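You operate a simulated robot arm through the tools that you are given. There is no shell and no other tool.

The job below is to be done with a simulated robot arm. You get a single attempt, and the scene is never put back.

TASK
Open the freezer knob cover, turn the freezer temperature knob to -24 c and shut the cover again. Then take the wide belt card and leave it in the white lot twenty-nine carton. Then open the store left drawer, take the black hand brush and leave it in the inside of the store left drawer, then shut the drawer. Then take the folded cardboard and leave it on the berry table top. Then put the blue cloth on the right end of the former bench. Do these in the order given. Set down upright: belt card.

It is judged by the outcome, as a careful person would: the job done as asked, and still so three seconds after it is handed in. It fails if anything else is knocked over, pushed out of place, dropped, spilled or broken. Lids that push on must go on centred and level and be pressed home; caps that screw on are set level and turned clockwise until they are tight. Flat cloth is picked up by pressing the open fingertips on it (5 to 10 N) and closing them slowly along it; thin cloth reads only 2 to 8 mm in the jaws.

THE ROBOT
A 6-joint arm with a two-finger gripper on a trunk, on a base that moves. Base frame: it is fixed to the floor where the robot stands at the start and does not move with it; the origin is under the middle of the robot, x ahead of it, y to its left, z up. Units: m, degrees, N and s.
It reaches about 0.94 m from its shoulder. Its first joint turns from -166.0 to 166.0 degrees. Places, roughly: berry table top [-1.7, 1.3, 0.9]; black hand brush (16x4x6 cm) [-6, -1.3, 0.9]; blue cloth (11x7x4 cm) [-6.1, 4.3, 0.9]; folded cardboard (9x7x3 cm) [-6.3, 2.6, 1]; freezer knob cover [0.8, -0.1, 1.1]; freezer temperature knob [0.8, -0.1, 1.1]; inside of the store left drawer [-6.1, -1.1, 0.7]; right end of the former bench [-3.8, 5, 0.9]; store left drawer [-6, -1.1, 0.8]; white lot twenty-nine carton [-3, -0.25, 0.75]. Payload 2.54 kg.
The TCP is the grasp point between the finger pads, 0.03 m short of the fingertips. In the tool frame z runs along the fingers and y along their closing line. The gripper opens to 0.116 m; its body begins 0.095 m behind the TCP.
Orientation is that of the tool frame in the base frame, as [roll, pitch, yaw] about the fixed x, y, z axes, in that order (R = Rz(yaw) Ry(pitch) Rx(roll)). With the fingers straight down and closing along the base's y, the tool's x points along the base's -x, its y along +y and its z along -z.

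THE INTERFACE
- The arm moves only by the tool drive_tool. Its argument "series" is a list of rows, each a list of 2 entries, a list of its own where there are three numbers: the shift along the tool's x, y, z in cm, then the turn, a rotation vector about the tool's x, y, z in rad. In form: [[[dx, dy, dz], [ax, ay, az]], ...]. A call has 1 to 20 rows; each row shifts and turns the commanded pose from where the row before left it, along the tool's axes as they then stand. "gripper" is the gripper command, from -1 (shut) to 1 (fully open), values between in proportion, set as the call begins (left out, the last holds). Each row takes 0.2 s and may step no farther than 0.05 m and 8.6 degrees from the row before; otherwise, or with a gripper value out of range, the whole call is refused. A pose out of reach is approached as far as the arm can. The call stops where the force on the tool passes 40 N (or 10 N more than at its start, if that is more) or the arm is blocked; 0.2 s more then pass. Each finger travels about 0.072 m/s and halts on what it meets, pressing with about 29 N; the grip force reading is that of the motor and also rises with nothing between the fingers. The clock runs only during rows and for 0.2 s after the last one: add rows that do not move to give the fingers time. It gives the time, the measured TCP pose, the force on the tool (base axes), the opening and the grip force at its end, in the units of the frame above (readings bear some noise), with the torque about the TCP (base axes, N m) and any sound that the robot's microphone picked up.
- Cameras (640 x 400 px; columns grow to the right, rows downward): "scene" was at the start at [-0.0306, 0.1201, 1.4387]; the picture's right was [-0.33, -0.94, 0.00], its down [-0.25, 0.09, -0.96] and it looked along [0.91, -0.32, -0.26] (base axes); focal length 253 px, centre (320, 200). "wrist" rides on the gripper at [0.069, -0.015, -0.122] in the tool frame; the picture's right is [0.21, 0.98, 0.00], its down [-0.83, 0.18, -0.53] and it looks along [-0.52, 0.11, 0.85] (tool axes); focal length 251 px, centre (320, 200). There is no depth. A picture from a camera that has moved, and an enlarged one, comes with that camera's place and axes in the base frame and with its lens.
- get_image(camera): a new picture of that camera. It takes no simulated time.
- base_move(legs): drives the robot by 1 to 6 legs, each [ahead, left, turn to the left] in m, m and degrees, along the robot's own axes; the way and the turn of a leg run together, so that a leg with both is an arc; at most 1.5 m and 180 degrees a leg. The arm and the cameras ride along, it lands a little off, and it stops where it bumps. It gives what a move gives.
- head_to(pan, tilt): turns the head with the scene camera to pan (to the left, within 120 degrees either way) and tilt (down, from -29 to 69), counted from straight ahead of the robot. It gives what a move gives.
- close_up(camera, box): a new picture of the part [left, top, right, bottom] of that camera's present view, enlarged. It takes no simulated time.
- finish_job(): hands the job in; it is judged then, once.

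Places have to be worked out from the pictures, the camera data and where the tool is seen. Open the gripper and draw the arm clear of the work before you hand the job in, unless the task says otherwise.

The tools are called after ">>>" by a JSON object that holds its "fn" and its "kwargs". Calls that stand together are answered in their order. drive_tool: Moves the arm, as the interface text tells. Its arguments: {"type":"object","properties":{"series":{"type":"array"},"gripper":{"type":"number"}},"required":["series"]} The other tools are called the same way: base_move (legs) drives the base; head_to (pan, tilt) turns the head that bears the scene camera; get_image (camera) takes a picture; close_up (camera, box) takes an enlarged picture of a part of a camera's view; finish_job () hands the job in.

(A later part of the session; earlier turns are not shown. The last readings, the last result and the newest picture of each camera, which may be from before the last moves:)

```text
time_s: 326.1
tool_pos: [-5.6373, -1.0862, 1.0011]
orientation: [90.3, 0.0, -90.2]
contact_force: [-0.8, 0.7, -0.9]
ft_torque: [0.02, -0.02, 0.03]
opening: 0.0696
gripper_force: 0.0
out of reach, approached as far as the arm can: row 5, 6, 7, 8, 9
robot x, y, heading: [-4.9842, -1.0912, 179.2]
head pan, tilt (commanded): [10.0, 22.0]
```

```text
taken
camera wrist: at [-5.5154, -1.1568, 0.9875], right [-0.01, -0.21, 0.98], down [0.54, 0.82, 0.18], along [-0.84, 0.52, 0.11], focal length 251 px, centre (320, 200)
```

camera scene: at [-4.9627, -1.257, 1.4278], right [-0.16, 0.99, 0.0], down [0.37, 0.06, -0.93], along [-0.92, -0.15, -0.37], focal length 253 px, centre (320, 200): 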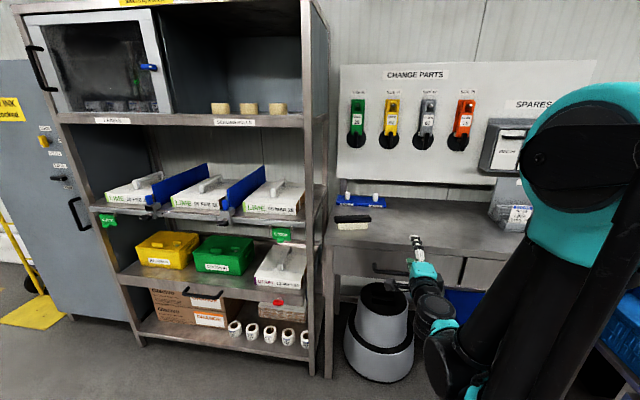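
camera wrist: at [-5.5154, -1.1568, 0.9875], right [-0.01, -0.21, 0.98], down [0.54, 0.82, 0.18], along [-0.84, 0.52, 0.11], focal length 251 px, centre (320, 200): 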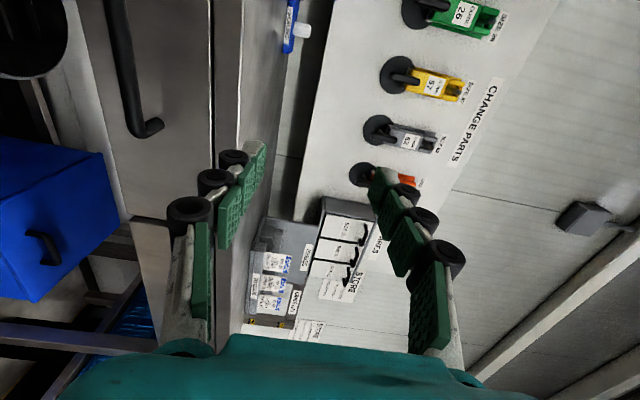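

The arm is too folded to go lower this close. I back the base ~0.18 m so the handle is ~1 m ahead, then lower and extend toward it.

>>> {"fn": "base_move", "kwargs": {"legs": [[-0.18, 0, 0.5]]}}

>>> {"fn": "drive_tool", "kwargs": {"series": [[[0, 0, 4.5], [0, 0, 0]], [[0, 0, 4.5], [0, 0, 0]], [[0, -2, 4], [0, 0, 0]], [[0, -4, 0], [0, 0, 0]], [[0, -4, 0], [0, 0, 0]], [[0, -4, 0], [0, 0, 0]], [[0, -4, 0], [0, 0, 0]]]}}

>>> {"fn": "get_image", "kwargs": {"camera": "scene"}}

>>> {"fn": "get_image", "kwargs": {"camera": "wrist"}}

```text
time_s: 327.6
tool_pos: [-5.4609, -1.0939, 1.0012]
orientation: [90.4, -0.1, -89.7]
contact_force: [0.2, 1.1, 0.2]
ft_torque: [-0.01, 0.02, 0.03]
opening: 0.0697
gripper_force: 0.1
robot x, y, heading: [-4.815, -1.0908, 179.9]
head pan, tilt (commanded): [10.0, 22.0]
```

```text
time_s: 329.2
tool_pos: [-5.641, -1.1005, 0.9591]
orientation: [90.5, 0.0, -89.8]
contact_force: [1.2, -0.4, 0.4]
ft_torque: [0.04, -0.01, -0.01]
opening: 0.0694
gripper_force: 0.1
out of reach, approached as far as the arm can: row 4, 5, 6, 7
robot x, y, heading: [-4.8136, -1.0913, 179.5]
head pan, tilt (commanded): [10.0, 22.0]
```

```text
taken
camera scene: at [-4.7847, -1.2585, 1.4278], right [-0.17, 0.99, 0.0], down [0.37, 0.06, -0.93], along [-0.91, -0.16, -0.37], focal length 253 px, centre (320, 200)
```

scene: 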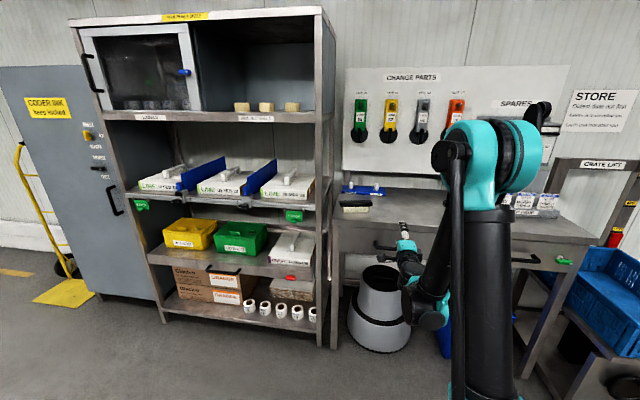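

```text
taken
camera wrist: at [-5.5179, -1.1703, 0.9449], right [-0.01, -0.21, 0.98], down [0.53, 0.83, 0.18], along [-0.85, 0.52, 0.11], focal length 251 px, centre (320, 200)
```

wrist: 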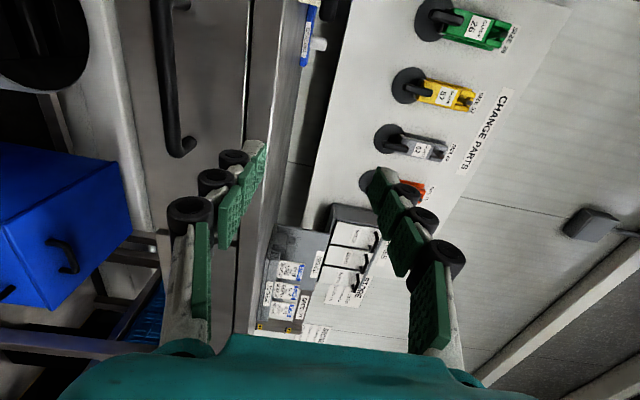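

>>> {"fn": "close_up", "kwargs": {"camera": "wrist", "box": [100, 0, 260, 200]}}

>>> {"fn": "close_up", "kwargs": {"camera": "scene", "box": [330, 200, 430, 280]}}

```text
2.00 times, centred on (180, 100) of wrist
camera zoom: at [-5.5179, -1.1703, 0.9449], right [-0.01, -0.21, 0.98], down [0.53, 0.83, 0.18], along [-0.85, 0.52, 0.11], focal length 503 px, centre (600, 400)
```

zoom: 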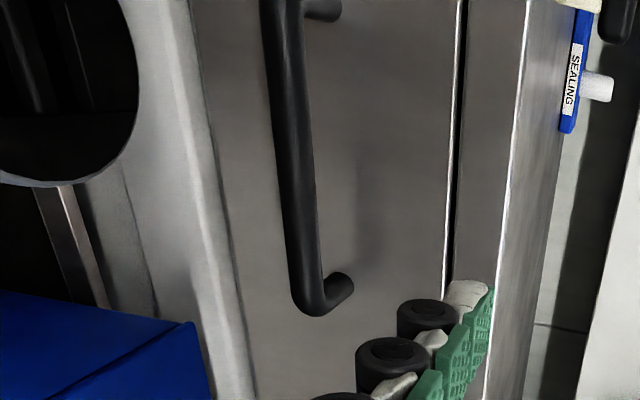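

```text
5.00 times, centred on (380, 240) of scene
camera zoom: at [-4.7847, -1.2585, 1.4278], right [-0.17, 0.99, 0.0], down [0.37, 0.06, -0.93], along [-0.91, -0.16, -0.37], focal length 1264 px, centre (20, 0)
```

zoom: 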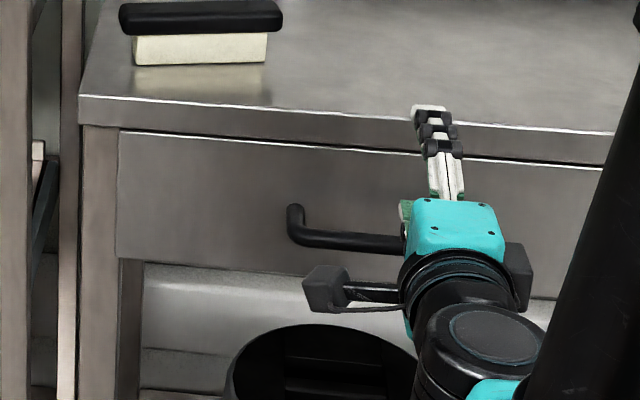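

The handle is a 17 mm bar standing ~3.7 cm off the drawer face (y −1.17…−1.03, z≈0.80). Horizontal reach that low isn't available, so I'll grip it with the fingers pitched ~30° downward; I set that pitch and come down in front of it.

>>> {"fn": "drive_tool", "kwargs": {"series": [[[0, 0, -3], [0, 0, 0]], [[0, 0, 0], [0.131, 0, 0]], [[0, 0, 0], [0.131, 0, 0]], [[0, 0, 0], [0.131, 0, 0]], [[0, 0, 0], [0.131, 0, 0]], [[0, -2.6, 1.5], [0, 0, 0]], [[0, -2.6, 1.5], [0, 0, 0]], [[0, -2.6, 1.5], [0, 0, 0]]], "gripper": -0.1}}

>>> {"fn": "get_image", "kwargs": {"camera": "wrist"}}

>>> {"fn": "close_up", "kwargs": {"camera": "scene", "box": [330, 200, 430, 280]}}

```text
time_s: 331.0
tool_pos: [-5.6131, -1.1114, 0.8794]
orientation: [120.2, 0.2, -90.3]
contact_force: [1.1, 0.1, -0.6]
ft_torque: [-0.03, 0.0, 0.02]
opening: 0.052
gripper_force: 0.1
out of reach, approached as far as the arm can: row 1, 5
robot x, y, heading: [-4.8152, -1.0929, 179.7]
head pan, tilt (commanded): [10.0, 22.0]
```

```text
taken
camera wrist: at [-5.4996, -1.1817, 0.9276], right [-0.49, -0.22, 0.84], down [0.37, 0.82, 0.43], along [-0.79, 0.53, -0.32], focal length 251 px, centre (320, 200)
```

wrist: 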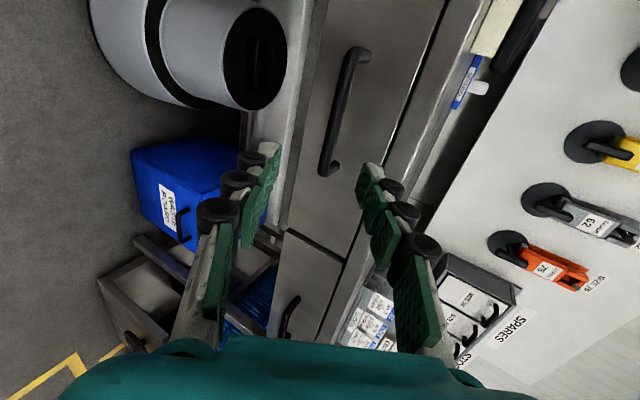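

```text
5.00 times, centred on (380, 240) of scene
camera zoom: at [-4.7849, -1.2585, 1.4278], right [-0.17, 0.99, 0.0], down [0.37, 0.06, -0.93], along [-0.91, -0.16, -0.37], focal length 1264 px, centre (20, 0)
```

zoom: 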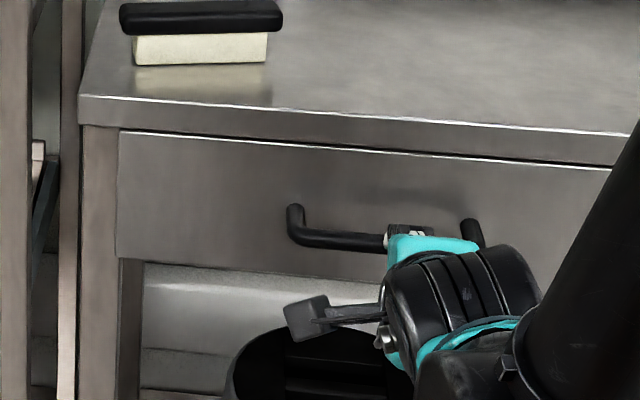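

Bar estimated at ≈[−5.80,−1.10,0.80]. I move to a pre-approach 8 cm short of it along the finger direction and check alignment.

>>> {"fn": "drive_tool", "kwargs": {"series": [[[-0.35, 0.86, 3.4], [0, 0, 0]], [[-0.35, 0.86, 3.4], [0, 0, 0]], [[-0.35, 0.86, 3.4], [0, 0, 0]]]}}

>>> {"fn": "get_image", "kwargs": {"camera": "wrist"}}

>>> {"fn": "close_up", "kwargs": {"camera": "scene", "box": [330, 200, 430, 280]}}

```text
time_s: 331.8
tool_pos: [-5.7078, -1.1268, 0.8541]
orientation: [120.1, 0.3, -90.3]
contact_force: [0.9, 0.4, 0.4]
ft_torque: [-0.01, 0.0, 0.01]
opening: 0.0519
gripper_force: 0.1
out of reach, approached as far as the arm can: row 1, 2, 3
robot x, y, heading: [-4.8137, -1.0943, 179.7]
head pan, tilt (commanded): [10.0, 22.0]
```

```text
taken
camera wrist: at [-5.5965, -1.1968, 0.9017], right [-0.49, -0.22, 0.84], down [0.38, 0.82, 0.43], along [-0.79, 0.53, -0.32], focal length 251 px, centre (320, 200)
```

wrist: 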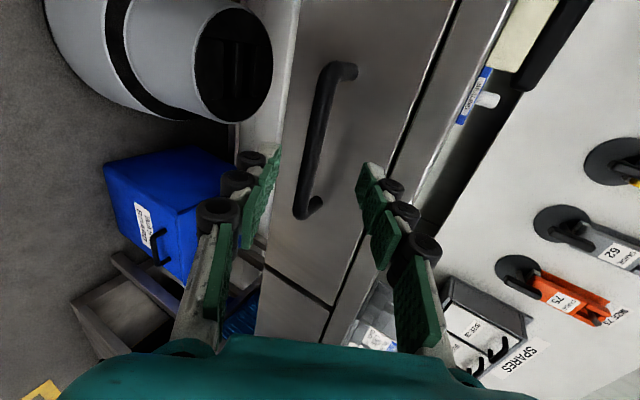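

```text
5.00 times, centred on (380, 240) of scene
camera zoom: at [-4.7848, -1.2585, 1.4278], right [-0.17, 0.99, 0.0], down [0.37, 0.06, -0.93], along [-0.91, -0.16, -0.37], focal length 1264 px, centre (20, 0)
```

zoom: 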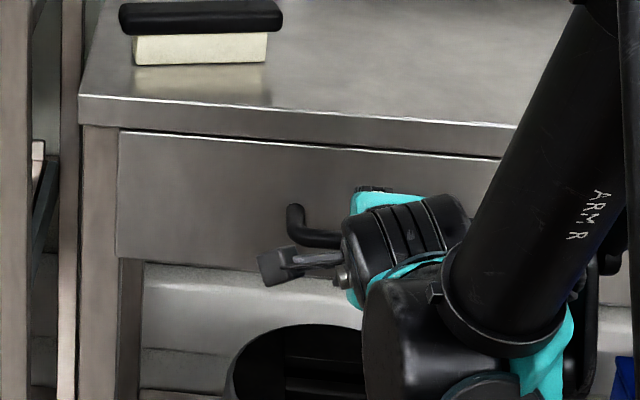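

The bar lies right on the finger axis (~10 cm ahead). I advance 5 cm and check again.

>>> {"fn": "drive_tool", "kwargs": {"series": [[[0, 0, 2.5], [0, 0, 0]], [[0, 0, 2.5], [0, 0, 0]]]}}

>>> {"fn": "get_image", "kwargs": {"camera": "wrist"}}

```text
time_s: 332.4
tool_pos: [-5.7508, -1.134, 0.8262]
orientation: [120.1, 0.4, -90.3]
contact_force: [-0.3, 1.1, -0.9]
ft_torque: [0.02, 0.0, -0.02]
opening: 0.0519
gripper_force: 0.0
out of reach, approached as far as the arm can: row 1, 2
robot x, y, heading: [-4.811, -1.0926, 179.6]
head pan, tilt (commanded): [10.0, 22.0]
```

```text
taken
camera wrist: at [-5.6374, -1.2037, 0.8748], right [-0.49, -0.22, 0.84], down [0.38, 0.82, 0.43], along [-0.79, 0.53, -0.32], focal length 251 px, centre (320, 200)
```

wrist: 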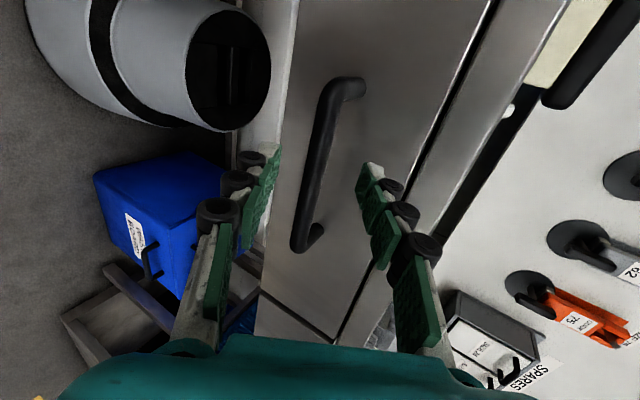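

A wrist limit keeps pushing the tool toward −y. I shift the base 3.5 cm to its right (+y) to recentre on the bar before straddling it.

>>> {"fn": "base_move", "kwargs": {"legs": [[0, -0.035, 0]]}}

>>> {"fn": "get_image", "kwargs": {"camera": "wrist"}}

```text
time_s: 333.2
tool_pos: [-5.7515, -1.0974, 0.8258]
orientation: [120.2, 0.3, -90.4]
contact_force: [0.9, 0.0, 0.0]
ft_torque: [-0.03, -0.03, -0.01]
opening: 0.0524
gripper_force: 0.1
robot x, y, heading: [-4.8159, -1.06, 179.2]
head pan, tilt (commanded): [10.0, 22.0]
```

```text
taken
camera wrist: at [-5.6373, -1.1676, 0.8748], right [-0.49, -0.22, 0.84], down [0.38, 0.82, 0.43], along [-0.79, 0.53, -0.32], focal length 251 px, centre (320, 200)
```

wrist: 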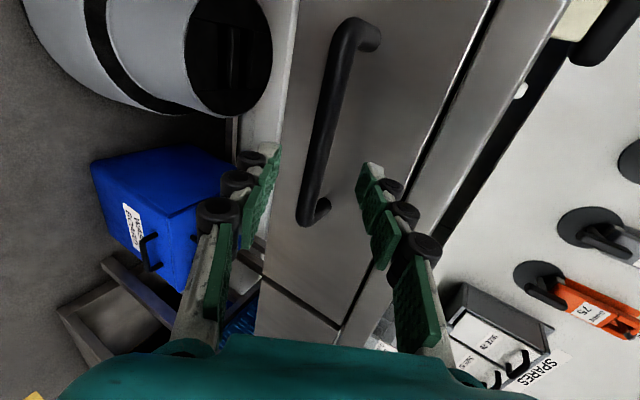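

Centred. I advance the last ~3.3 cm so the fingertips straddle the bar.

>>> {"fn": "drive_tool", "kwargs": {"series": [[[0, 0, 1.7], [0, 0, 0]], [[0, 0, 1.6], [0, 0, 0]]]}}

>>> {"fn": "get_image", "kwargs": {"camera": "wrist"}}

```text
time_s: 333.8
tool_pos: [-5.779, -1.0983, 0.8094]
orientation: [120.1, 0.4, -90.6]
contact_force: [-0.3, -1.1, -0.4]
ft_torque: [0.02, 0.0, 0.0]
opening: 0.0523
gripper_force: 0.1
robot x, y, heading: [-4.8109, -1.0611, 179.5]
head pan, tilt (commanded): [10.0, 22.0]
```

```text
taken
camera wrist: at [-5.6656, -1.1683, 0.8574], right [-0.49, -0.22, 0.84], down [0.38, 0.82, 0.43], along [-0.78, 0.53, -0.32], focal length 251 px, centre (320, 200)
```

wrist: 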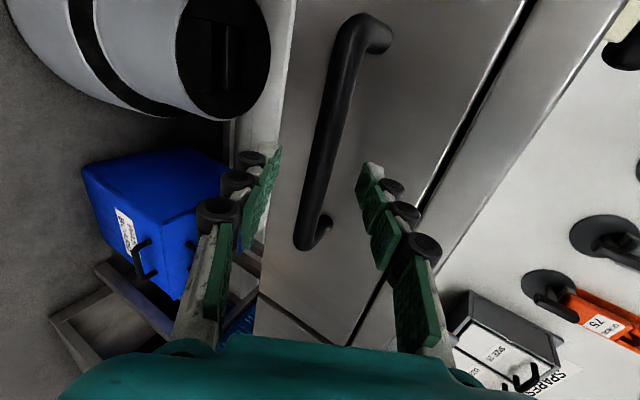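

The bar is ~2.7 cm ahead of the grasp point; I go 0.9 cm further, then close.

>>> {"fn": "drive_tool", "kwargs": {"series": [[[0, 0, 0.9], [0, 0, 0]]]}}

>>> {"fn": "drive_tool", "kwargs": {"series": [[[0, 0, 0], [0, 0, 0]], [[0, 0, 0], [0, 0, 0]], [[0, 0, 0], [0, 0, 0]], [[0, 0, 0], [0, 0, 0]]], "gripper": -1}}

>>> {"fn": "get_image", "kwargs": {"camera": "wrist"}}

```text
time_s: 334.2
tool_pos: [-5.7871, -1.0965, 0.8051]
orientation: [120.1, 0.4, -90.8]
contact_force: [-0.4, -0.3, 0.1]
ft_torque: [-0.03, 0.0, 0.03]
opening: 0.0522
gripper_force: 0.1
robot x, y, heading: [-4.8115, -1.0566, 179.4]
head pan, tilt (commanded): [10.0, 22.0]
```

```text
time_s: 335.2
tool_pos: [-5.7845, -1.0971, 0.8067]
orientation: [120.0, 0.4, -90.6]
contact_force: [11.3, 0.5, 19.1]
ft_torque: [-0.18, 0.3, 0.11]
opening: 0.0133
gripper_force: 39.6
robot x, y, heading: [-4.8153, -1.0534, 179.6]
head pan, tilt (commanded): [10.0, 22.0]
```

```text
taken
camera wrist: at [-5.6727, -1.1683, 0.8542], right [-0.49, -0.22, 0.84], down [0.38, 0.82, 0.43], along [-0.78, 0.53, -0.32], focal length 251 px, centre (320, 200)
```

wrist: 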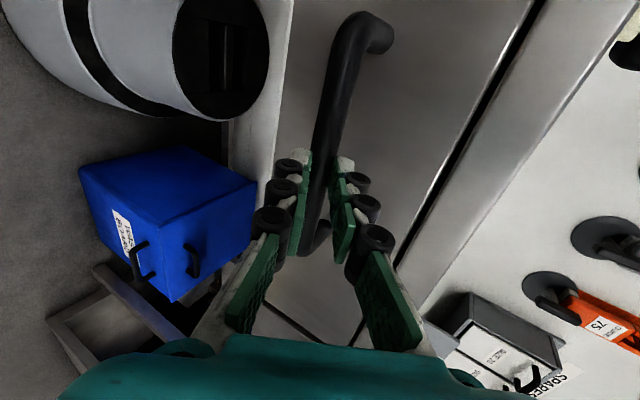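

Gripped (1.3 cm bar). I pull the drawer straight out (+x) in small steps.

>>> {"fn": "drive_tool", "kwargs": {"series": [[[0, 0.05, 0], [0, 0, 0]], [[0, -0.75, -1.3], [0, 0, 0]], [[0, -0.75, -1.3], [0, 0, 0]], [[0, -0.75, -1.3], [0, 0, 0]], [[0, -0.75, -1.3], [0, 0, 0]]]}}

>>> {"fn": "get_image", "kwargs": {"camera": "scene"}}

```text
time_s: 336.4
tool_pos: [-5.727, -1.0995, 0.8069]
orientation: [120.2, 0.1, -90.4]
contact_force: [-0.2, 0.0, 0.9]
ft_torque: [0.0, 0.0, -0.01]
opening: 0.0
gripper_force: 28.4
robot x, y, heading: [-4.8131, -1.0565, 179.6]
head pan, tilt (commanded): [10.0, 22.0]
```

```text
taken
camera scene: at [-4.785, -1.2231, 1.4278], right [-0.17, 0.99, 0.0], down [0.37, 0.06, -0.93], along [-0.91, -0.15, -0.37], focal length 253 px, centre (320, 200)
```

scene: 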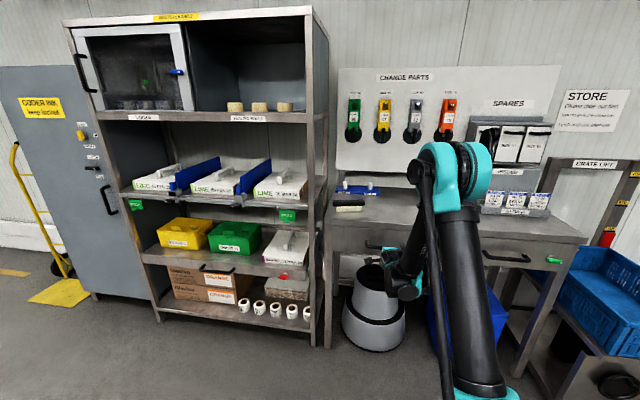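

The fingers slipped off the bar. I look at where the drawer and bar are now.

>>> {"fn": "get_image", "kwargs": {"camera": "wrist"}}

>>> {"fn": "close_up", "kwargs": {"camera": "scene", "box": [320, 180, 440, 280]}}

```text
taken
camera wrist: at [-5.6131, -1.1696, 0.855], right [-0.49, -0.21, 0.84], down [0.38, 0.82, 0.43], along [-0.79, 0.53, -0.32], focal length 251 px, centre (320, 200)
```

wrist: 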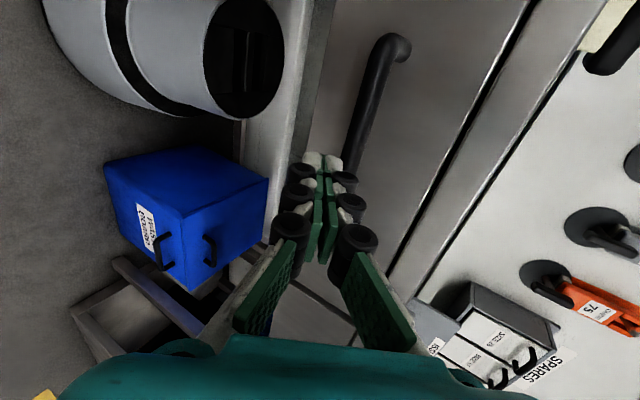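

```text
4.00 times, centred on (380, 230) of scene
camera zoom: at [-4.785, -1.2231, 1.4278], right [-0.17, 0.99, 0.0], down [0.37, 0.06, -0.93], along [-0.91, -0.15, -0.37], focal length 1011 px, centre (80, 80)
```

zoom: 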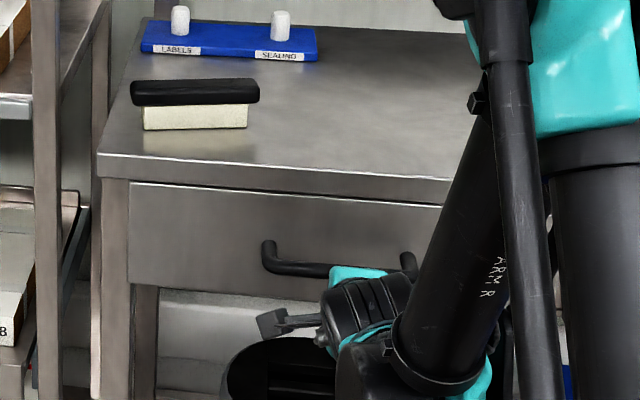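

The drawer didn't come; a fingertip hold at 30° slips. I'll use a steeper 50° pitch so the rear finger hooks behind the bar. First back off, re-pitch, and set a narrow opening.

>>> {"fn": "drive_tool", "kwargs": {"series": [[[0, 0.5, -3.5], [0, 0, 0]], [[0, 0.8, -3.5], [0, 0, 0]], [[0, 0, 0], [0.117, 0, 0]], [[0, 0, 0], [0.117, 0, 0]], [[0, 0, 0], [0.117, 0, 0]]], "gripper": -0.48}}

>>> {"fn": "get_image", "kwargs": {"camera": "wrist"}}

>>> {"fn": "close_up", "kwargs": {"camera": "scene", "box": [320, 180, 440, 280]}}

```text
time_s: 337.6
tool_pos: [-5.6631, -1.1357, 0.8524]
orientation: [139.5, 2.1, -92.0]
contact_force: [-0.2, 0.4, -0.8]
ft_torque: [0.05, -0.01, 0.03]
opening: 0.0299
gripper_force: 0.0
out of reach, approached as far as the arm can: row 4, 5
robot x, y, heading: [-4.8112, -1.0573, 179.5]
head pan, tilt (commanded): [10.0, 22.0]
```

```text
taken
camera wrist: at [-5.5747, -1.2107, 0.9329], right [-0.75, -0.21, 0.63], down [0.24, 0.8, 0.55], along [-0.62, 0.56, -0.55], focal length 251 px, centre (320, 200)
```

wrist: 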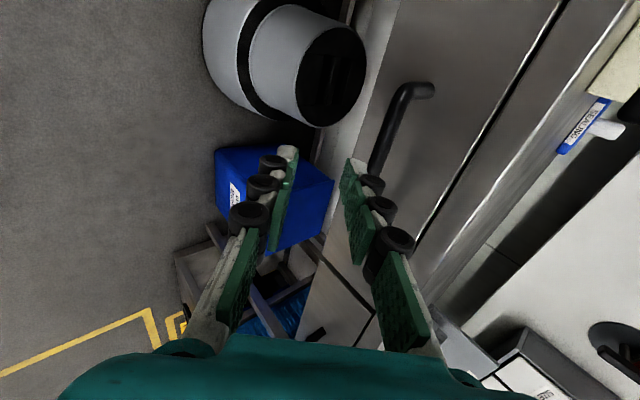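

```text
4.00 times, centred on (380, 230) of scene
camera zoom: at [-4.7849, -1.223, 1.4278], right [-0.17, 0.99, 0.0], down [0.37, 0.06, -0.93], along [-0.91, -0.15, -0.37], focal length 1011 px, centre (80, 80)
```

zoom: 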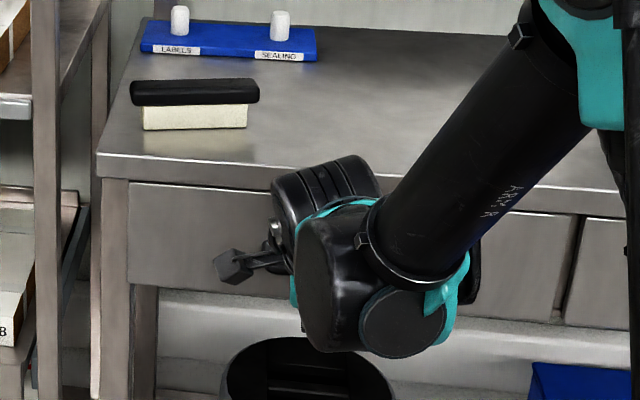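

This roll (camera on the left) sits at a wrist limit. I rotate the gripper 180° about its finger axis so the camera is on the right, which should free the wrist.

>>> {"fn": "drive_tool", "kwargs": {"series": [[[0, 0, -3], [0, 0, 0]], [[0, 0, -3], [0, 0, 0]], [[0, 0, 0], [0, 0, -0.1428]], [[0, 0, 0], [0, 0, -0.1428]], [[0, 0, 0], [0, 0, -0.1428]], [[0, 0, 0], [0, 0, -0.1428]], [[0, 0, 0], [0, 0, -0.1428]], [[0, 0, 0], [0, 0, -0.1428]], [[0, 0, 0], [0, 0, -0.1428]], [[0, 0, 0], [0, 0, -0.1428]], [[0, 0, 0], [0, 0, -0.1428]], [[0, 0, 0], [0, 0, -0.1428]], [[0, 0, 0], [0, 0, -0.1428]]]}}

>>> {"fn": "drive_tool", "kwargs": {"series": [[[0, 0, 0], [0, 0, -0.1428]], [[0, 0, 0], [0, 0, -0.1428]], [[0, 0, 0], [0, 0, -0.1428]], [[0, 0, 0], [0, 0, -0.1428]], [[0, 0, 0], [0, 0, -0.1428]], [[0, 0, 0], [0, 0, -0.1428]], [[0, 0, 0], [0, 0, -0.1428]], [[0, 0, 0], [0, 0, -0.1428]], [[0, 0, 0], [0, 0, -0.1428]], [[0, 0, 0], [0, 0, -0.1428]], [[0, 0, 0], [0, 0, -0.1428]]]}}

>>> {"fn": "get_image", "kwargs": {"camera": "scene"}}

>>> {"fn": "get_image", "kwargs": {"camera": "wrist"}}

```text
time_s: 340.4
tool_pos: [-5.618, -1.1587, 0.8991]
orientation: [-179.0, 40.0, 0.0]
contact_force: [0.2, -0.2, 0.2]
ft_torque: [-0.02, 0.04, 0.0]
opening: 0.0305
gripper_force: 0.1
out of reach, approached as far as the arm can: row 1, 2, 3
robot x, y, heading: [-4.8175, -1.058, 179.5]
head pan, tilt (commanded): [10.0, 22.0]
```

```text
time_s: 342.8
tool_pos: [-5.4666, -1.3614, 0.8975]
orientation: [-139.2, 20.2, 61.0]
contact_force: [-0.5, 0.1, 0.4]
ft_torque: [0.0, 0.02, -0.01]
opening: 0.0302
gripper_force: 0.0
out of reach, approached as far as the arm can: row 3, 4, 5, 6, 7, 8, 9, 10, 11
robot x, y, heading: [-4.8091, -1.0533, 179.9]
head pan, tilt (commanded): [10.0, 22.0]
```

```text
taken
camera scene: at [-4.785, -1.2231, 1.4278], right [-0.17, 0.99, 0.0], down [0.37, 0.06, -0.93], along [-0.91, -0.15, -0.37], focal length 253 px, centre (320, 200)
```

scene: 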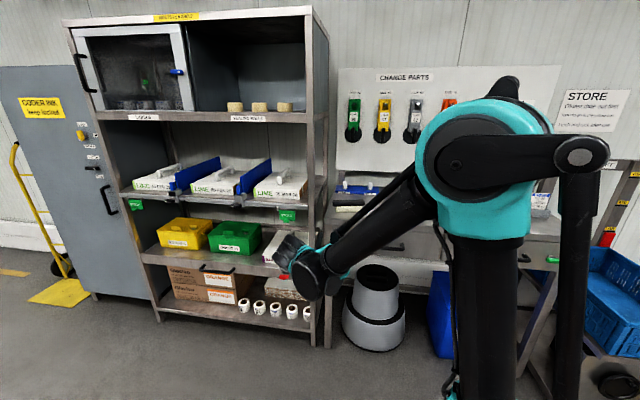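

```text
taken
camera wrist: at [-5.3581, -1.3064, 0.9708], right [0.64, -0.38, -0.67], down [0.1, -0.83, 0.55], along [-0.76, -0.42, -0.49], focal length 251 px, centre (320, 200)
```

wrist: 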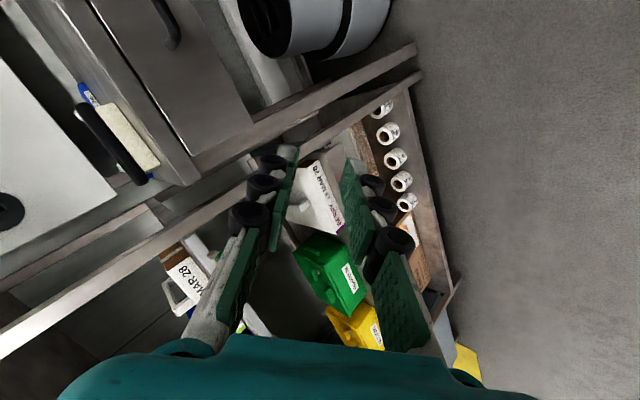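

That direction is limited too, so I'll go back to the camera-left roll and instead shift the base so the arm is comfortable. I rotate back about the finger axis first.

>>> {"fn": "drive_tool", "kwargs": {"series": [[[0, 0, -2], [0, 0, 0.14]], [[0, 0, -2], [0, 0, 0.14]], [[0, 0, 0], [0, 0, 0.14]], [[0, 0, 0], [0, 0, 0.14]], [[0, 0, 0], [0, 0, 0.14]], [[0, 0, 0], [0, 0, 0.14]], [[0, 0, 0], [0, 0, 0.14]], [[0, 0, 0], [0, 0, 0.14]], [[0, 0, 0], [0, 0, 0.14]], [[0, 0, 0], [0, 0, 0.14]], [[0, 0, 0], [0, 0, 0.14]], [[0, 0, 0], [0, 0, 0.14]], [[0, 0, 0], [0, 0, 0.14]], [[0, 0, 0], [0, 0, 0.14]], [[0, 0, 0], [0, 0, 0.14]], [[0, 0, 0], [0, 0, 0.14]], [[0, 0, 0], [0, 0, 0.14]]]}}

>>> {"fn": "get_image", "kwargs": {"camera": "scene"}}

```text
time_s: 346.4
tool_pos: [-5.44, -1.366, 0.9259]
orientation: [136.1, 9.9, -87.0]
contact_force: [0.2, -0.8, -0.3]
ft_torque: [0.0, -0.04, 0.02]
opening: 0.0303
gripper_force: 0.1
robot x, y, heading: [-4.813, -1.0633, 179.4]
head pan, tilt (commanded): [10.0, 22.0]
```

```text
taken
camera scene: at [-4.7849, -1.2231, 1.4278], right [-0.17, 0.99, 0.0], down [0.37, 0.06, -0.93], along [-0.91, -0.15, -0.37], focal length 253 px, centre (320, 200)
```

scene: 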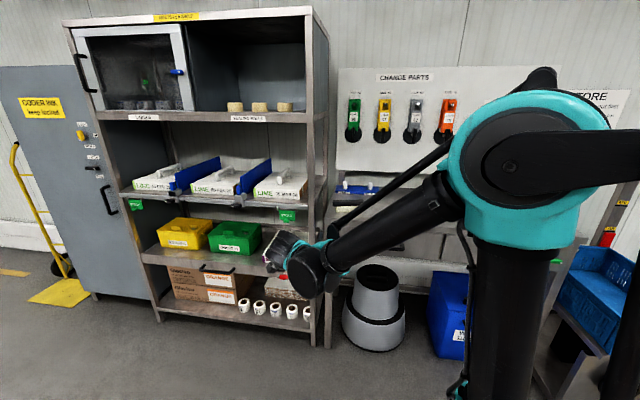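

The arm is comfortable when the tool is to the robot's left. I square up the gripper (50° pitch) and shift the base 0.22 m to its right so the handle lies on its left side.

>>> {"fn": "drive_tool", "kwargs": {"series": [[[0, 0, 0], [0.036, 0.0465, 0.077]], [[0, 0, 0], [0.036, 0.0465, 0.077]]]}}

>>> {"fn": "base_move", "kwargs": {"legs": [[0, -0.22, 0.5]]}}

>>> {"fn": "get_image", "kwargs": {"camera": "wrist"}}

>>> {"fn": "get_image", "kwargs": {"camera": "scene"}}

```text
time_s: 347.0
tool_pos: [-5.4394, -1.3659, 0.9267]
orientation: [140.0, 0.0, -90.0]
contact_force: [-0.4, 0.6, 0.7]
ft_torque: [0.03, -0.01, -0.03]
opening: 0.0297
gripper_force: 0.0
robot x, y, heading: [-4.8135, -1.0576, 179.4]
head pan, tilt (commanded): [10.0, 22.0]
```

```text
time_s: 348.7
tool_pos: [-5.4353, -1.1533, 0.9255]
orientation: [140.1, 0.0, -89.3]
contact_force: [-0.3, 0.3, 0.4]
ft_torque: [0.0, 0.02, -0.02]
opening: 0.0303
gripper_force: 0.0
robot x, y, heading: [-4.8166, -0.8412, -180.0]
head pan, tilt (commanded): [10.0, 22.0]
```

```text
taken
camera wrist: at [-5.3446, -1.2223, 1.0104], right [-0.75, -0.22, 0.63], down [0.2, 0.83, 0.53], along [-0.64, 0.52, -0.57], focal length 251 px, centre (320, 200)
```

wrist: 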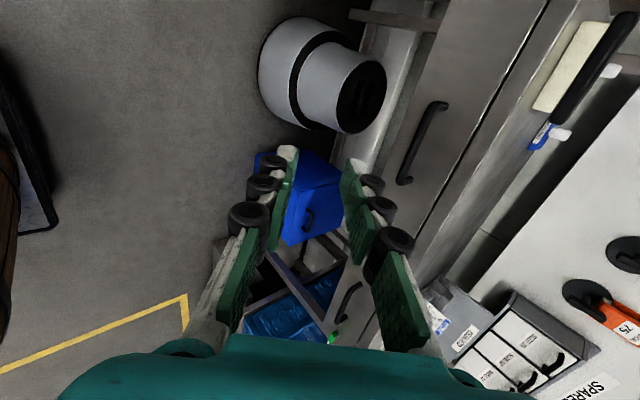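

```text
taken
camera scene: at [-4.7829, -1.005, 1.4278], right [-0.18, 0.98, 0.0], down [0.37, 0.07, -0.93], along [-0.91, -0.16, -0.37], focal length 253 px, centre (320, 200)
```

scene: 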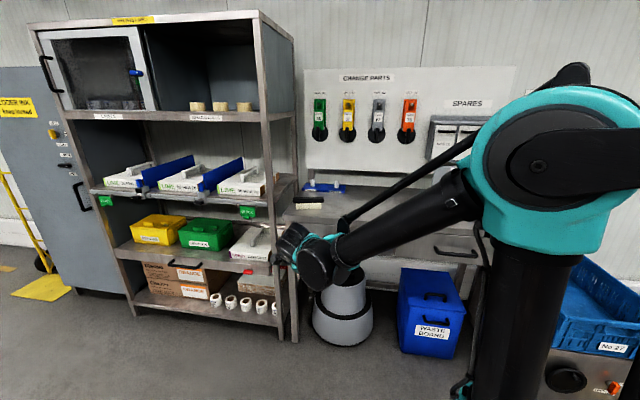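

Now the wrist is squared at 50° with plenty of freedom; the bar triangulates to ≈[−5.81,−1.10,0.797]. I move to 8 cm short of it along the finger axis.

>>> {"fn": "drive_tool", "kwargs": {"series": [[[-0.81, 2.9, 3.42], [0, 0, 0]], [[-0.81, 2.9, 3.42], [0, 0, 0]], [[-0.81, 2.9, 3.42], [0, 0, 0]], [[-0.81, 2.9, 3.42], [0, 0, 0]], [[-0.81, 2.9, 3.42], [0, 0, 0]], [[-0.81, 2.9, 3.42], [0, 0, 0]], [[-0.81, 2.9, 3.42], [0, 0, 0]]]}}

>>> {"fn": "get_image", "kwargs": {"camera": "wrist"}}

>>> {"fn": "close_up", "kwargs": {"camera": "scene", "box": [280, 180, 440, 280]}}

```text
time_s: 350.3
tool_pos: [-5.747, -1.1018, 0.8691]
orientation: [140.0, 0.1, -89.2]
contact_force: [-0.1, -0.6, 0.9]
ft_torque: [-0.01, 0.0, 0.01]
opening: 0.0301
gripper_force: 0.0
robot x, y, heading: [-4.8129, -0.8382, -179.8]
head pan, tilt (commanded): [10.0, 22.0]
```

```text
taken
camera wrist: at [-5.6558, -1.1702, 0.9529], right [-0.75, -0.22, 0.63], down [0.19, 0.83, 0.53], along [-0.64, 0.51, -0.57], focal length 251 px, centre (320, 200)
```

wrist: 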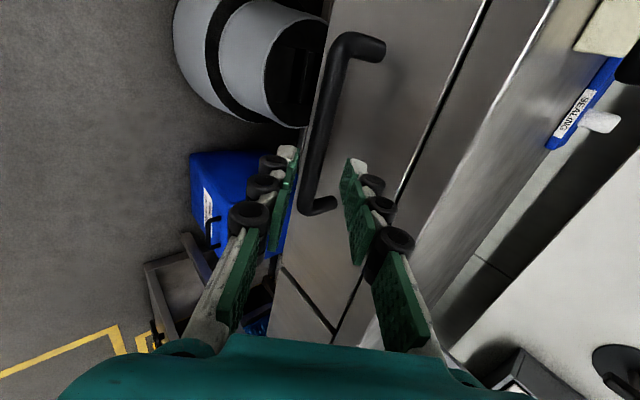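

```text
4.00 times, centred on (360, 230) of scene
camera zoom: at [-4.7825, -1.005, 1.4278], right [-0.18, 0.98, 0.0], down [0.37, 0.07, -0.93], along [-0.91, -0.16, -0.37], focal length 1011 px, centre (160, 80)
```

zoom: 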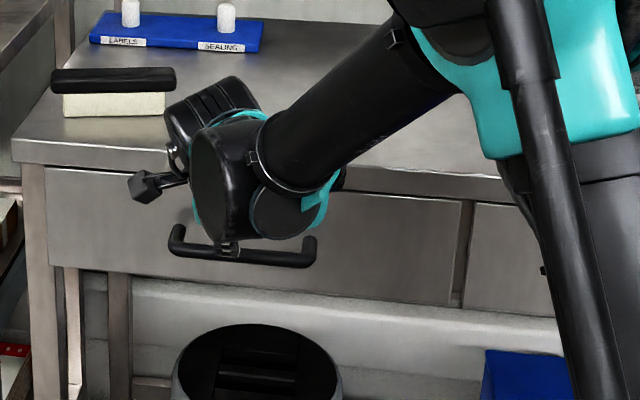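

On axis (bar ~9 cm ahead, +2 mm). I advance 6 cm with a 2 mm correction and recheck.

>>> {"fn": "drive_tool", "kwargs": {"series": [[[0, 0.15, 2], [0, 0, 0]], [[0, 0, 2], [0, 0, 0]], [[0, 0, 2], [0, 0, 0]]]}}

>>> {"fn": "close_up", "kwargs": {"camera": "wrist", "box": [240, 80, 400, 240]}}

>>> {"fn": "close_up", "kwargs": {"camera": "scene", "box": [300, 200, 380, 270]}}

```text
time_s: 351.1
tool_pos: [-5.7853, -1.1014, 0.8265]
orientation: [140.0, 0.1, -89.4]
contact_force: [-0.3, -0.6, -0.2]
ft_torque: [-0.01, 0.01, 0.04]
opening: 0.0302
gripper_force: 0.1
robot x, y, heading: [-4.8132, -0.8416, -179.8]
head pan, tilt (commanded): [10.0, 22.0]
```

```text
2.50 times, centred on (320, 160) of wrist
camera zoom: at [-5.6943, -1.1698, 0.9115], right [-0.75, -0.22, 0.63], down [0.19, 0.83, 0.53], along [-0.64, 0.52, -0.57], focal length 629 px, centre (320, 300)
```

zoom: 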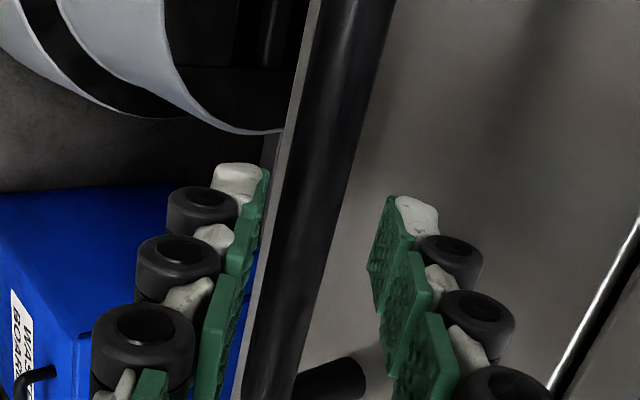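

```text
5.71 times, centred on (340, 235) of scene
camera zoom: at [-4.7828, -1.0049, 1.4278], right [-0.18, 0.98, 0.0], down [0.37, 0.07, -0.93], along [-0.91, -0.16, -0.37], focal length 1444 px, centre (206, 0)
```

zoom: 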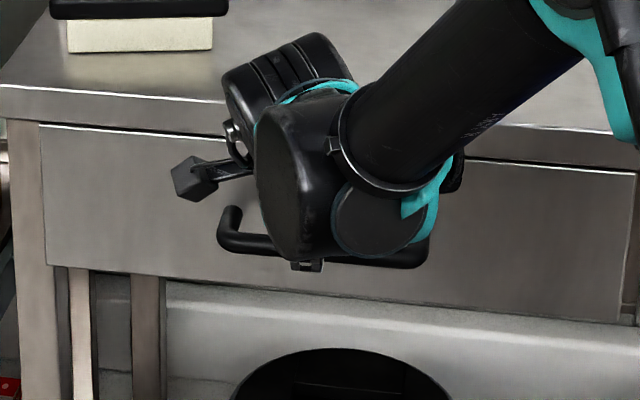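

The bar is centred between the fingertips, ~3.4 cm ahead of the grasp point. I advance 2 cm more, watching force, then close.

>>> {"fn": "drive_tool", "kwargs": {"series": [[[0, 0, 1], [0, 0, 0]], [[0, 0, 1], [0, 0, 0]]]}}

>>> {"fn": "close_up", "kwargs": {"camera": "wrist", "box": [240, 80, 400, 240]}}

```text
time_s: 351.7
tool_pos: [-5.7987, -1.1013, 0.8131]
orientation: [140.1, 0.1, -89.4]
contact_force: [0.6, -0.2, -0.2]
ft_torque: [0.03, 0.01, 0.02]
opening: 0.0302
gripper_force: 0.1
robot x, y, heading: [-4.8131, -0.8407, -180.0]
head pan, tilt (commanded): [10.0, 22.0]
```

```text
2.50 times, centred on (320, 160) of wrist
camera zoom: at [-5.7075, -1.1696, 0.8971], right [-0.75, -0.22, 0.63], down [0.2, 0.83, 0.53], along [-0.64, 0.52, -0.57], focal length 629 px, centre (320, 300)
```

zoom: 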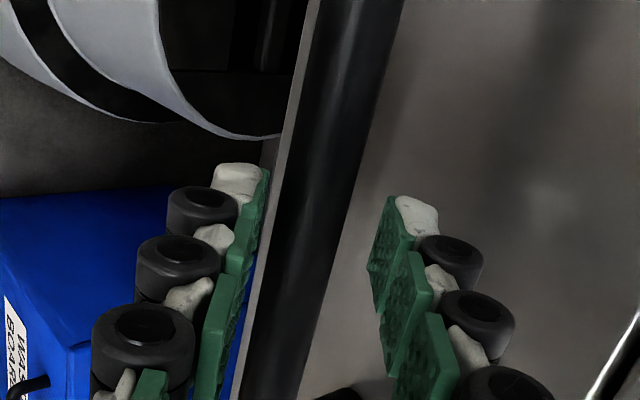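

No contact; the bar sits ~5 mm toward the lower finger, so I centre on it, go slightly deeper and close.

>>> {"fn": "drive_tool", "kwargs": {"series": [[[0, -0.5, 0.5], [0, 0, 0]]]}}

>>> {"fn": "drive_tool", "kwargs": {"series": [[[0, 0, 0], [0, 0, 0]], [[0, 0, 0], [0, 0, 0]], [[0, 0, 0], [0, 0, 0]]], "gripper": -1}}

>>> {"fn": "close_up", "kwargs": {"camera": "wrist", "box": [240, 80, 400, 240]}}

```text
time_s: 352.1
tool_pos: [-5.7994, -1.1018, 0.806]
orientation: [140.0, 0.0, -89.4]
contact_force: [0.2, 0.3, 0.2]
ft_torque: [0.01, 0.02, -0.02]
opening: 0.0305
gripper_force: 0.0
robot x, y, heading: [-4.8145, -0.8379, -179.7]
head pan, tilt (commanded): [10.0, 22.0]
```

```text
time_s: 352.9
tool_pos: [-5.7991, -1.102, 0.8067]
orientation: [139.9, 0.1, -89.4]
contact_force: [-5.9, -1.5, 16.5]
ft_torque: [-0.31, 0.4, -0.23]
opening: 0.0168
gripper_force: 42.8
robot x, y, heading: [-4.8124, -0.8376, -180.0]
head pan, tilt (commanded): [10.0, 22.0]
```

```text
2.50 times, centred on (320, 160) of wrist
camera zoom: at [-5.707, -1.1699, 0.8905], right [-0.75, -0.22, 0.63], down [0.2, 0.83, 0.53], along [-0.64, 0.52, -0.57], focal length 629 px, centre (320, 300)
```

zoom: 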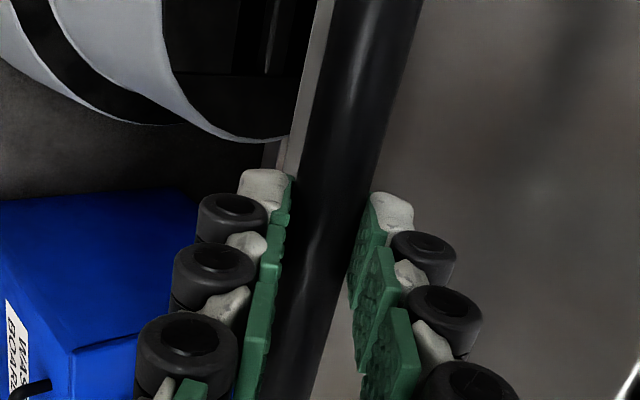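

A full 17 mm grip this time. I pull the drawer out along +x, 1 cm per step.

>>> {"fn": "drive_tool", "kwargs": {"series": [[[0, -0.77, -0.64], [0, 0, 0]], [[0, -0.77, -0.64], [0, 0, 0]], [[0, -0.77, -0.64], [0, 0, 0]], [[0, -0.77, -0.64], [0, 0, 0]], [[0, -0.77, -0.64], [0, 0, 0]]]}}

>>> {"fn": "close_up", "kwargs": {"camera": "scene", "box": [280, 180, 440, 280]}}

```text
time_s: 354.1
tool_pos: [-5.7468, -1.102, 0.8073]
orientation: [139.9, 0.1, -89.3]
contact_force: [0.3, -13.4, 20.1]
ft_torque: [-0.47, 0.25, -0.09]
opening: 0.017
gripper_force: 43.5
robot x, y, heading: [-4.8158, -0.8385, -179.6]
head pan, tilt (commanded): [10.0, 22.0]
```

```text
4.00 times, centred on (360, 230) of scene
camera zoom: at [-4.782, -1.0052, 1.4277], right [-0.18, 0.98, 0.0], down [0.37, 0.07, -0.93], along [-0.91, -0.16, -0.37], focal length 1011 px, centre (160, 80)
```

zoom: 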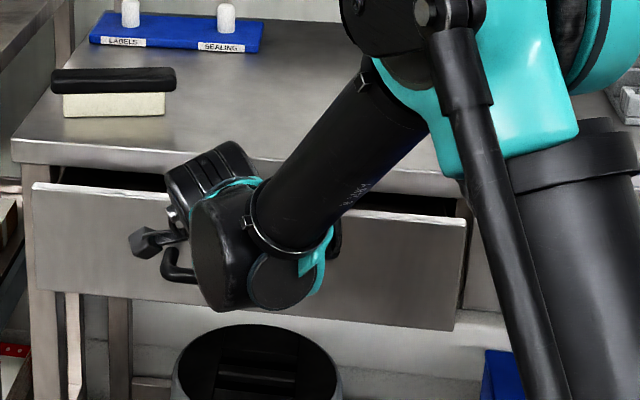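

The drawer is coming out. I relieve the small side/vertical loads and keep pulling.

>>> {"fn": "drive_tool", "kwargs": {"series": [[[0.08, 0.05, -0.06], [0, 0, 0]], [[0, -0.77, -0.64], [0, 0, 0]], [[0, -0.77, -0.64], [0, 0, 0]], [[0, -0.77, -0.64], [0, 0, 0]], [[0, -0.77, -0.64], [0, 0, 0]], [[0, -0.77, -0.64], [0, 0, 0]], [[0, -0.77, -0.64], [0, 0, 0]], [[0, -0.77, -0.64], [0, 0, 0]], [[0, -0.77, -0.64], [0, 0, 0]]]}}

```text
time_s: 356.1
tool_pos: [-5.668, -1.101, 0.8062]
orientation: [140.0, 0.1, -89.4]
contact_force: [-0.5, -21.3, 2.9]
ft_torque: [-0.77, 0.04, 0.22]
opening: 0.0171
gripper_force: 43.0
robot x, y, heading: [-4.8113, -0.8395, -179.6]
head pan, tilt (commanded): [10.0, 22.0]
```

>>> {"fn": "drive_tool", "kwargs": {"series": [[[0.12, 0, 0], [0, 0, 0]], [[0.05, -0.77, -0.64], [0, 0, 0]], [[0, -0.77, -0.64], [0, 0, 0]], [[0, -0.77, -0.64], [0, 0, 0]], [[0, -0.77, -0.64], [0, 0, 0]], [[0, -0.77, -0.64], [0, 0, 0]], [[0, -0.77, -0.64], [0, 0, 0]], [[0, -0.77, -0.64], [0, 0, 0]], [[0, -0.77, -0.64], [0, 0, 0]]]}}

>>> {"fn": "get_image", "kwargs": {"camera": "scene"}}

>>> {"fn": "get_image", "kwargs": {"camera": "wrist"}}

```text
time_s: 358.1
tool_pos: [-5.5858, -1.1003, 0.8066]
orientation: [140.0, 0.0, -89.4]
contact_force: [-0.5, -4.1, 6.4]
ft_torque: [-0.53, 0.08, 0.02]
opening: 0.017
gripper_force: 42.6
robot x, y, heading: [-4.8153, -0.8445, -180.1]
head pan, tilt (commanded): [10.0, 22.0]
```

```text
taken
camera scene: at [-4.7826, -1.005, 1.4278], right [-0.18, 0.98, 0.0], down [0.37, 0.07, -0.93], along [-0.91, -0.16, -0.37], focal length 253 px, centre (320, 200)
```

scene: 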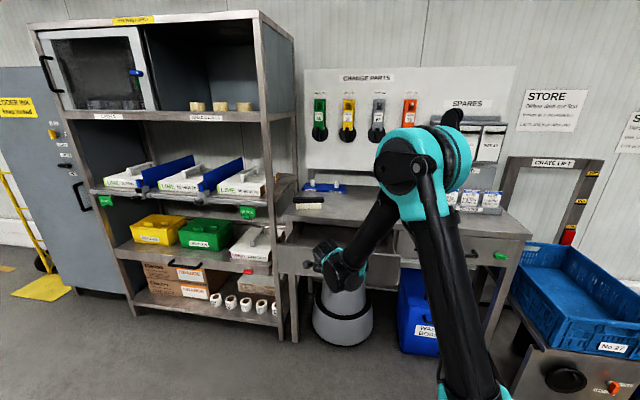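

```text
taken
camera wrist: at [-5.4949, -1.1692, 0.8906], right [-0.75, -0.22, 0.63], down [0.2, 0.83, 0.53], along [-0.64, 0.51, -0.57], focal length 251 px, centre (320, 200)
```

wrist: 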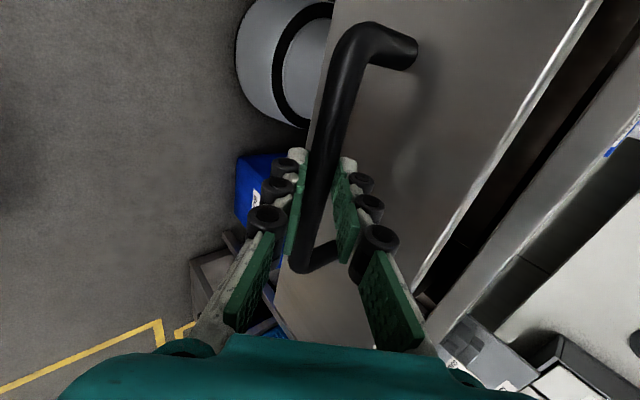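

Drawer is out ~21 cm. I release the bar and back away along the finger axis.

>>> {"fn": "drive_tool", "kwargs": {"series": [[[0, 0, 0], [0, 0, 0]], [[0, 0, 0], [0, 0, 0]], [[0, 0, -2], [0, 0, 0]], [[0, 0, -3], [0, 0, 0]], [[0, 0, -4], [0, 0, 0]], [[0, 0, -4], [0, 0, 0]]], "gripper": -0.42}}

>>> {"fn": "get_image", "kwargs": {"camera": "scene"}}

>>> {"fn": "get_image", "kwargs": {"camera": "wrist"}}

```text
time_s: 359.5
tool_pos: [-5.5036, -1.1007, 0.903]
orientation: [140.0, 0.2, -89.3]
contact_force: [0.1, -0.6, 0.7]
ft_torque: [0.03, -0.07, -0.01]
opening: 0.0338
gripper_force: 0.0
robot x, y, heading: [-4.8141, -0.8424, -179.8]
head pan, tilt (commanded): [10.0, 22.0]
```

```text
taken
camera scene: at [-4.7831, -1.0051, 1.4278], right [-0.18, 0.98, 0.0], down [0.37, 0.07, -0.93], along [-0.91, -0.16, -0.37], focal length 253 px, centre (320, 200)
```

scene: 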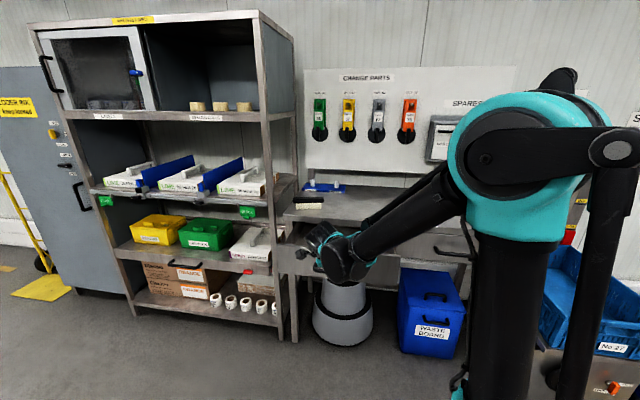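

```text
taken
camera wrist: at [-5.4119, -1.1688, 0.9871], right [-0.75, -0.22, 0.63], down [0.2, 0.83, 0.53], along [-0.64, 0.52, -0.57], focal length 251 px, centre (320, 200)
```

wrist: 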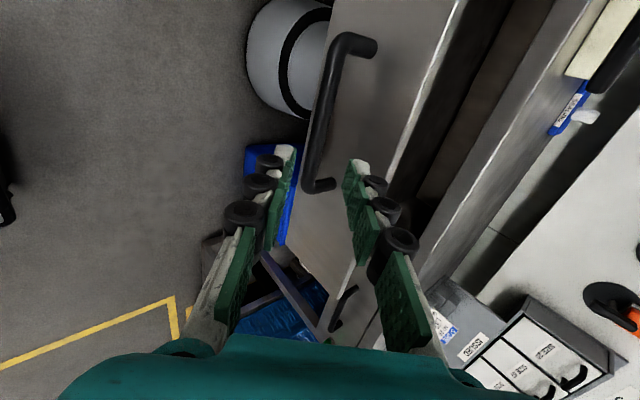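

Next the brush (≈[−6.0,−1.283], 16 cm along y). I turn the gripper to point straight down, raise it and bring it to the robot's right before repositioning the base in front of the open drawer.

>>> {"fn": "drive_tool", "kwargs": {"series": [[[0, 2, -3], [0, 0, 0]], [[0, 2, -3], [0, 0, 0]], [[0, 0, 0], [0.14, 0, 0]], [[0, 0, 0], [0.14, 0, 0]], [[0, 0, 0], [0.14, 0, 0]], [[0, 0, 0], [0.14, 0, 0]], [[0, 0, 0], [0.138, 0, 0]], [[-4, 0, -3], [0, 0, 0]], [[-4, 0, -3], [0, 0, 0]], [[-4, 0, -3], [0, 0, 0]], [[-4, 0, -3], [0, 0, 0]], [[-4, 0, -3], [0, 0, 0]]], "gripper": 0.3}}

>>> {"fn": "get_image", "kwargs": {"camera": "wrist"}}

>>> {"fn": "get_image", "kwargs": {"camera": "scene"}}

```text
time_s: 362.1
tool_pos: [-5.4428, -0.9552, 1.1642]
orientation: [168.6, 12.0, -92.2]
contact_force: [-0.6, 0.1, 0.0]
ft_torque: [0.02, -0.03, 0.01]
opening: 0.0755
gripper_force: 0.1
out of reach, approached as far as the arm can: row 5, 6, 7
robot x, y, heading: [-4.8106, -0.8355, -179.8]
head pan, tilt (commanded): [10.0, 22.0]
```

```text
taken
camera wrist: at [-5.4067, -1.0485, 1.2635], right [-0.97, -0.21, 0.15], down [-0.04, 0.69, 0.72], along [-0.25, 0.69, -0.68], focal length 251 px, centre (320, 200)
```

wrist: 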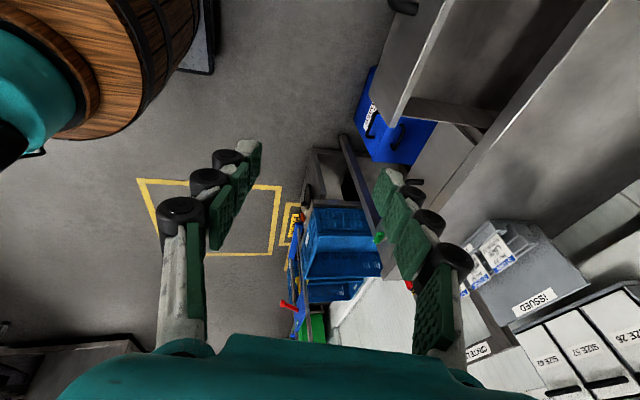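

```text
taken
camera scene: at [-4.7831, -1.0052, 1.4278], right [-0.18, 0.98, 0.0], down [0.37, 0.07, -0.93], along [-0.91, -0.16, -0.37], focal length 253 px, centre (320, 200)
```

scene: 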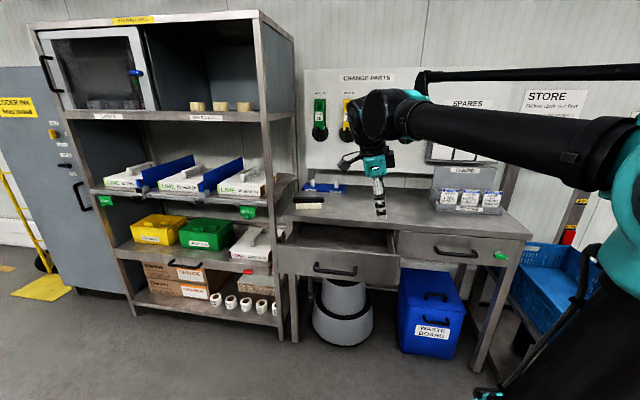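

The gripper is not fully vertical yet (12° off). I correct it here.

>>> {"fn": "drive_tool", "kwargs": {"series": [[[0, 0, 0], [0.095, 0.105, -0.0085]], [[0, 0, 0], [0.095, 0.105, -0.0085]]]}}

```text
time_s: 362.7
tool_pos: [-5.4421, -0.9555, 1.1635]
orientation: [168.5, 12.0, -92.4]
contact_force: [-0.6, -0.2, -0.6]
ft_torque: [0.02, 0.01, -0.01]
opening: 0.0752
gripper_force: 0.0
out of reach, approached as far as the arm can: row 1, 2
robot x, y, heading: [-4.814, -0.8412, -179.5]
head pan, tilt (commanded): [10.0, 22.0]
```

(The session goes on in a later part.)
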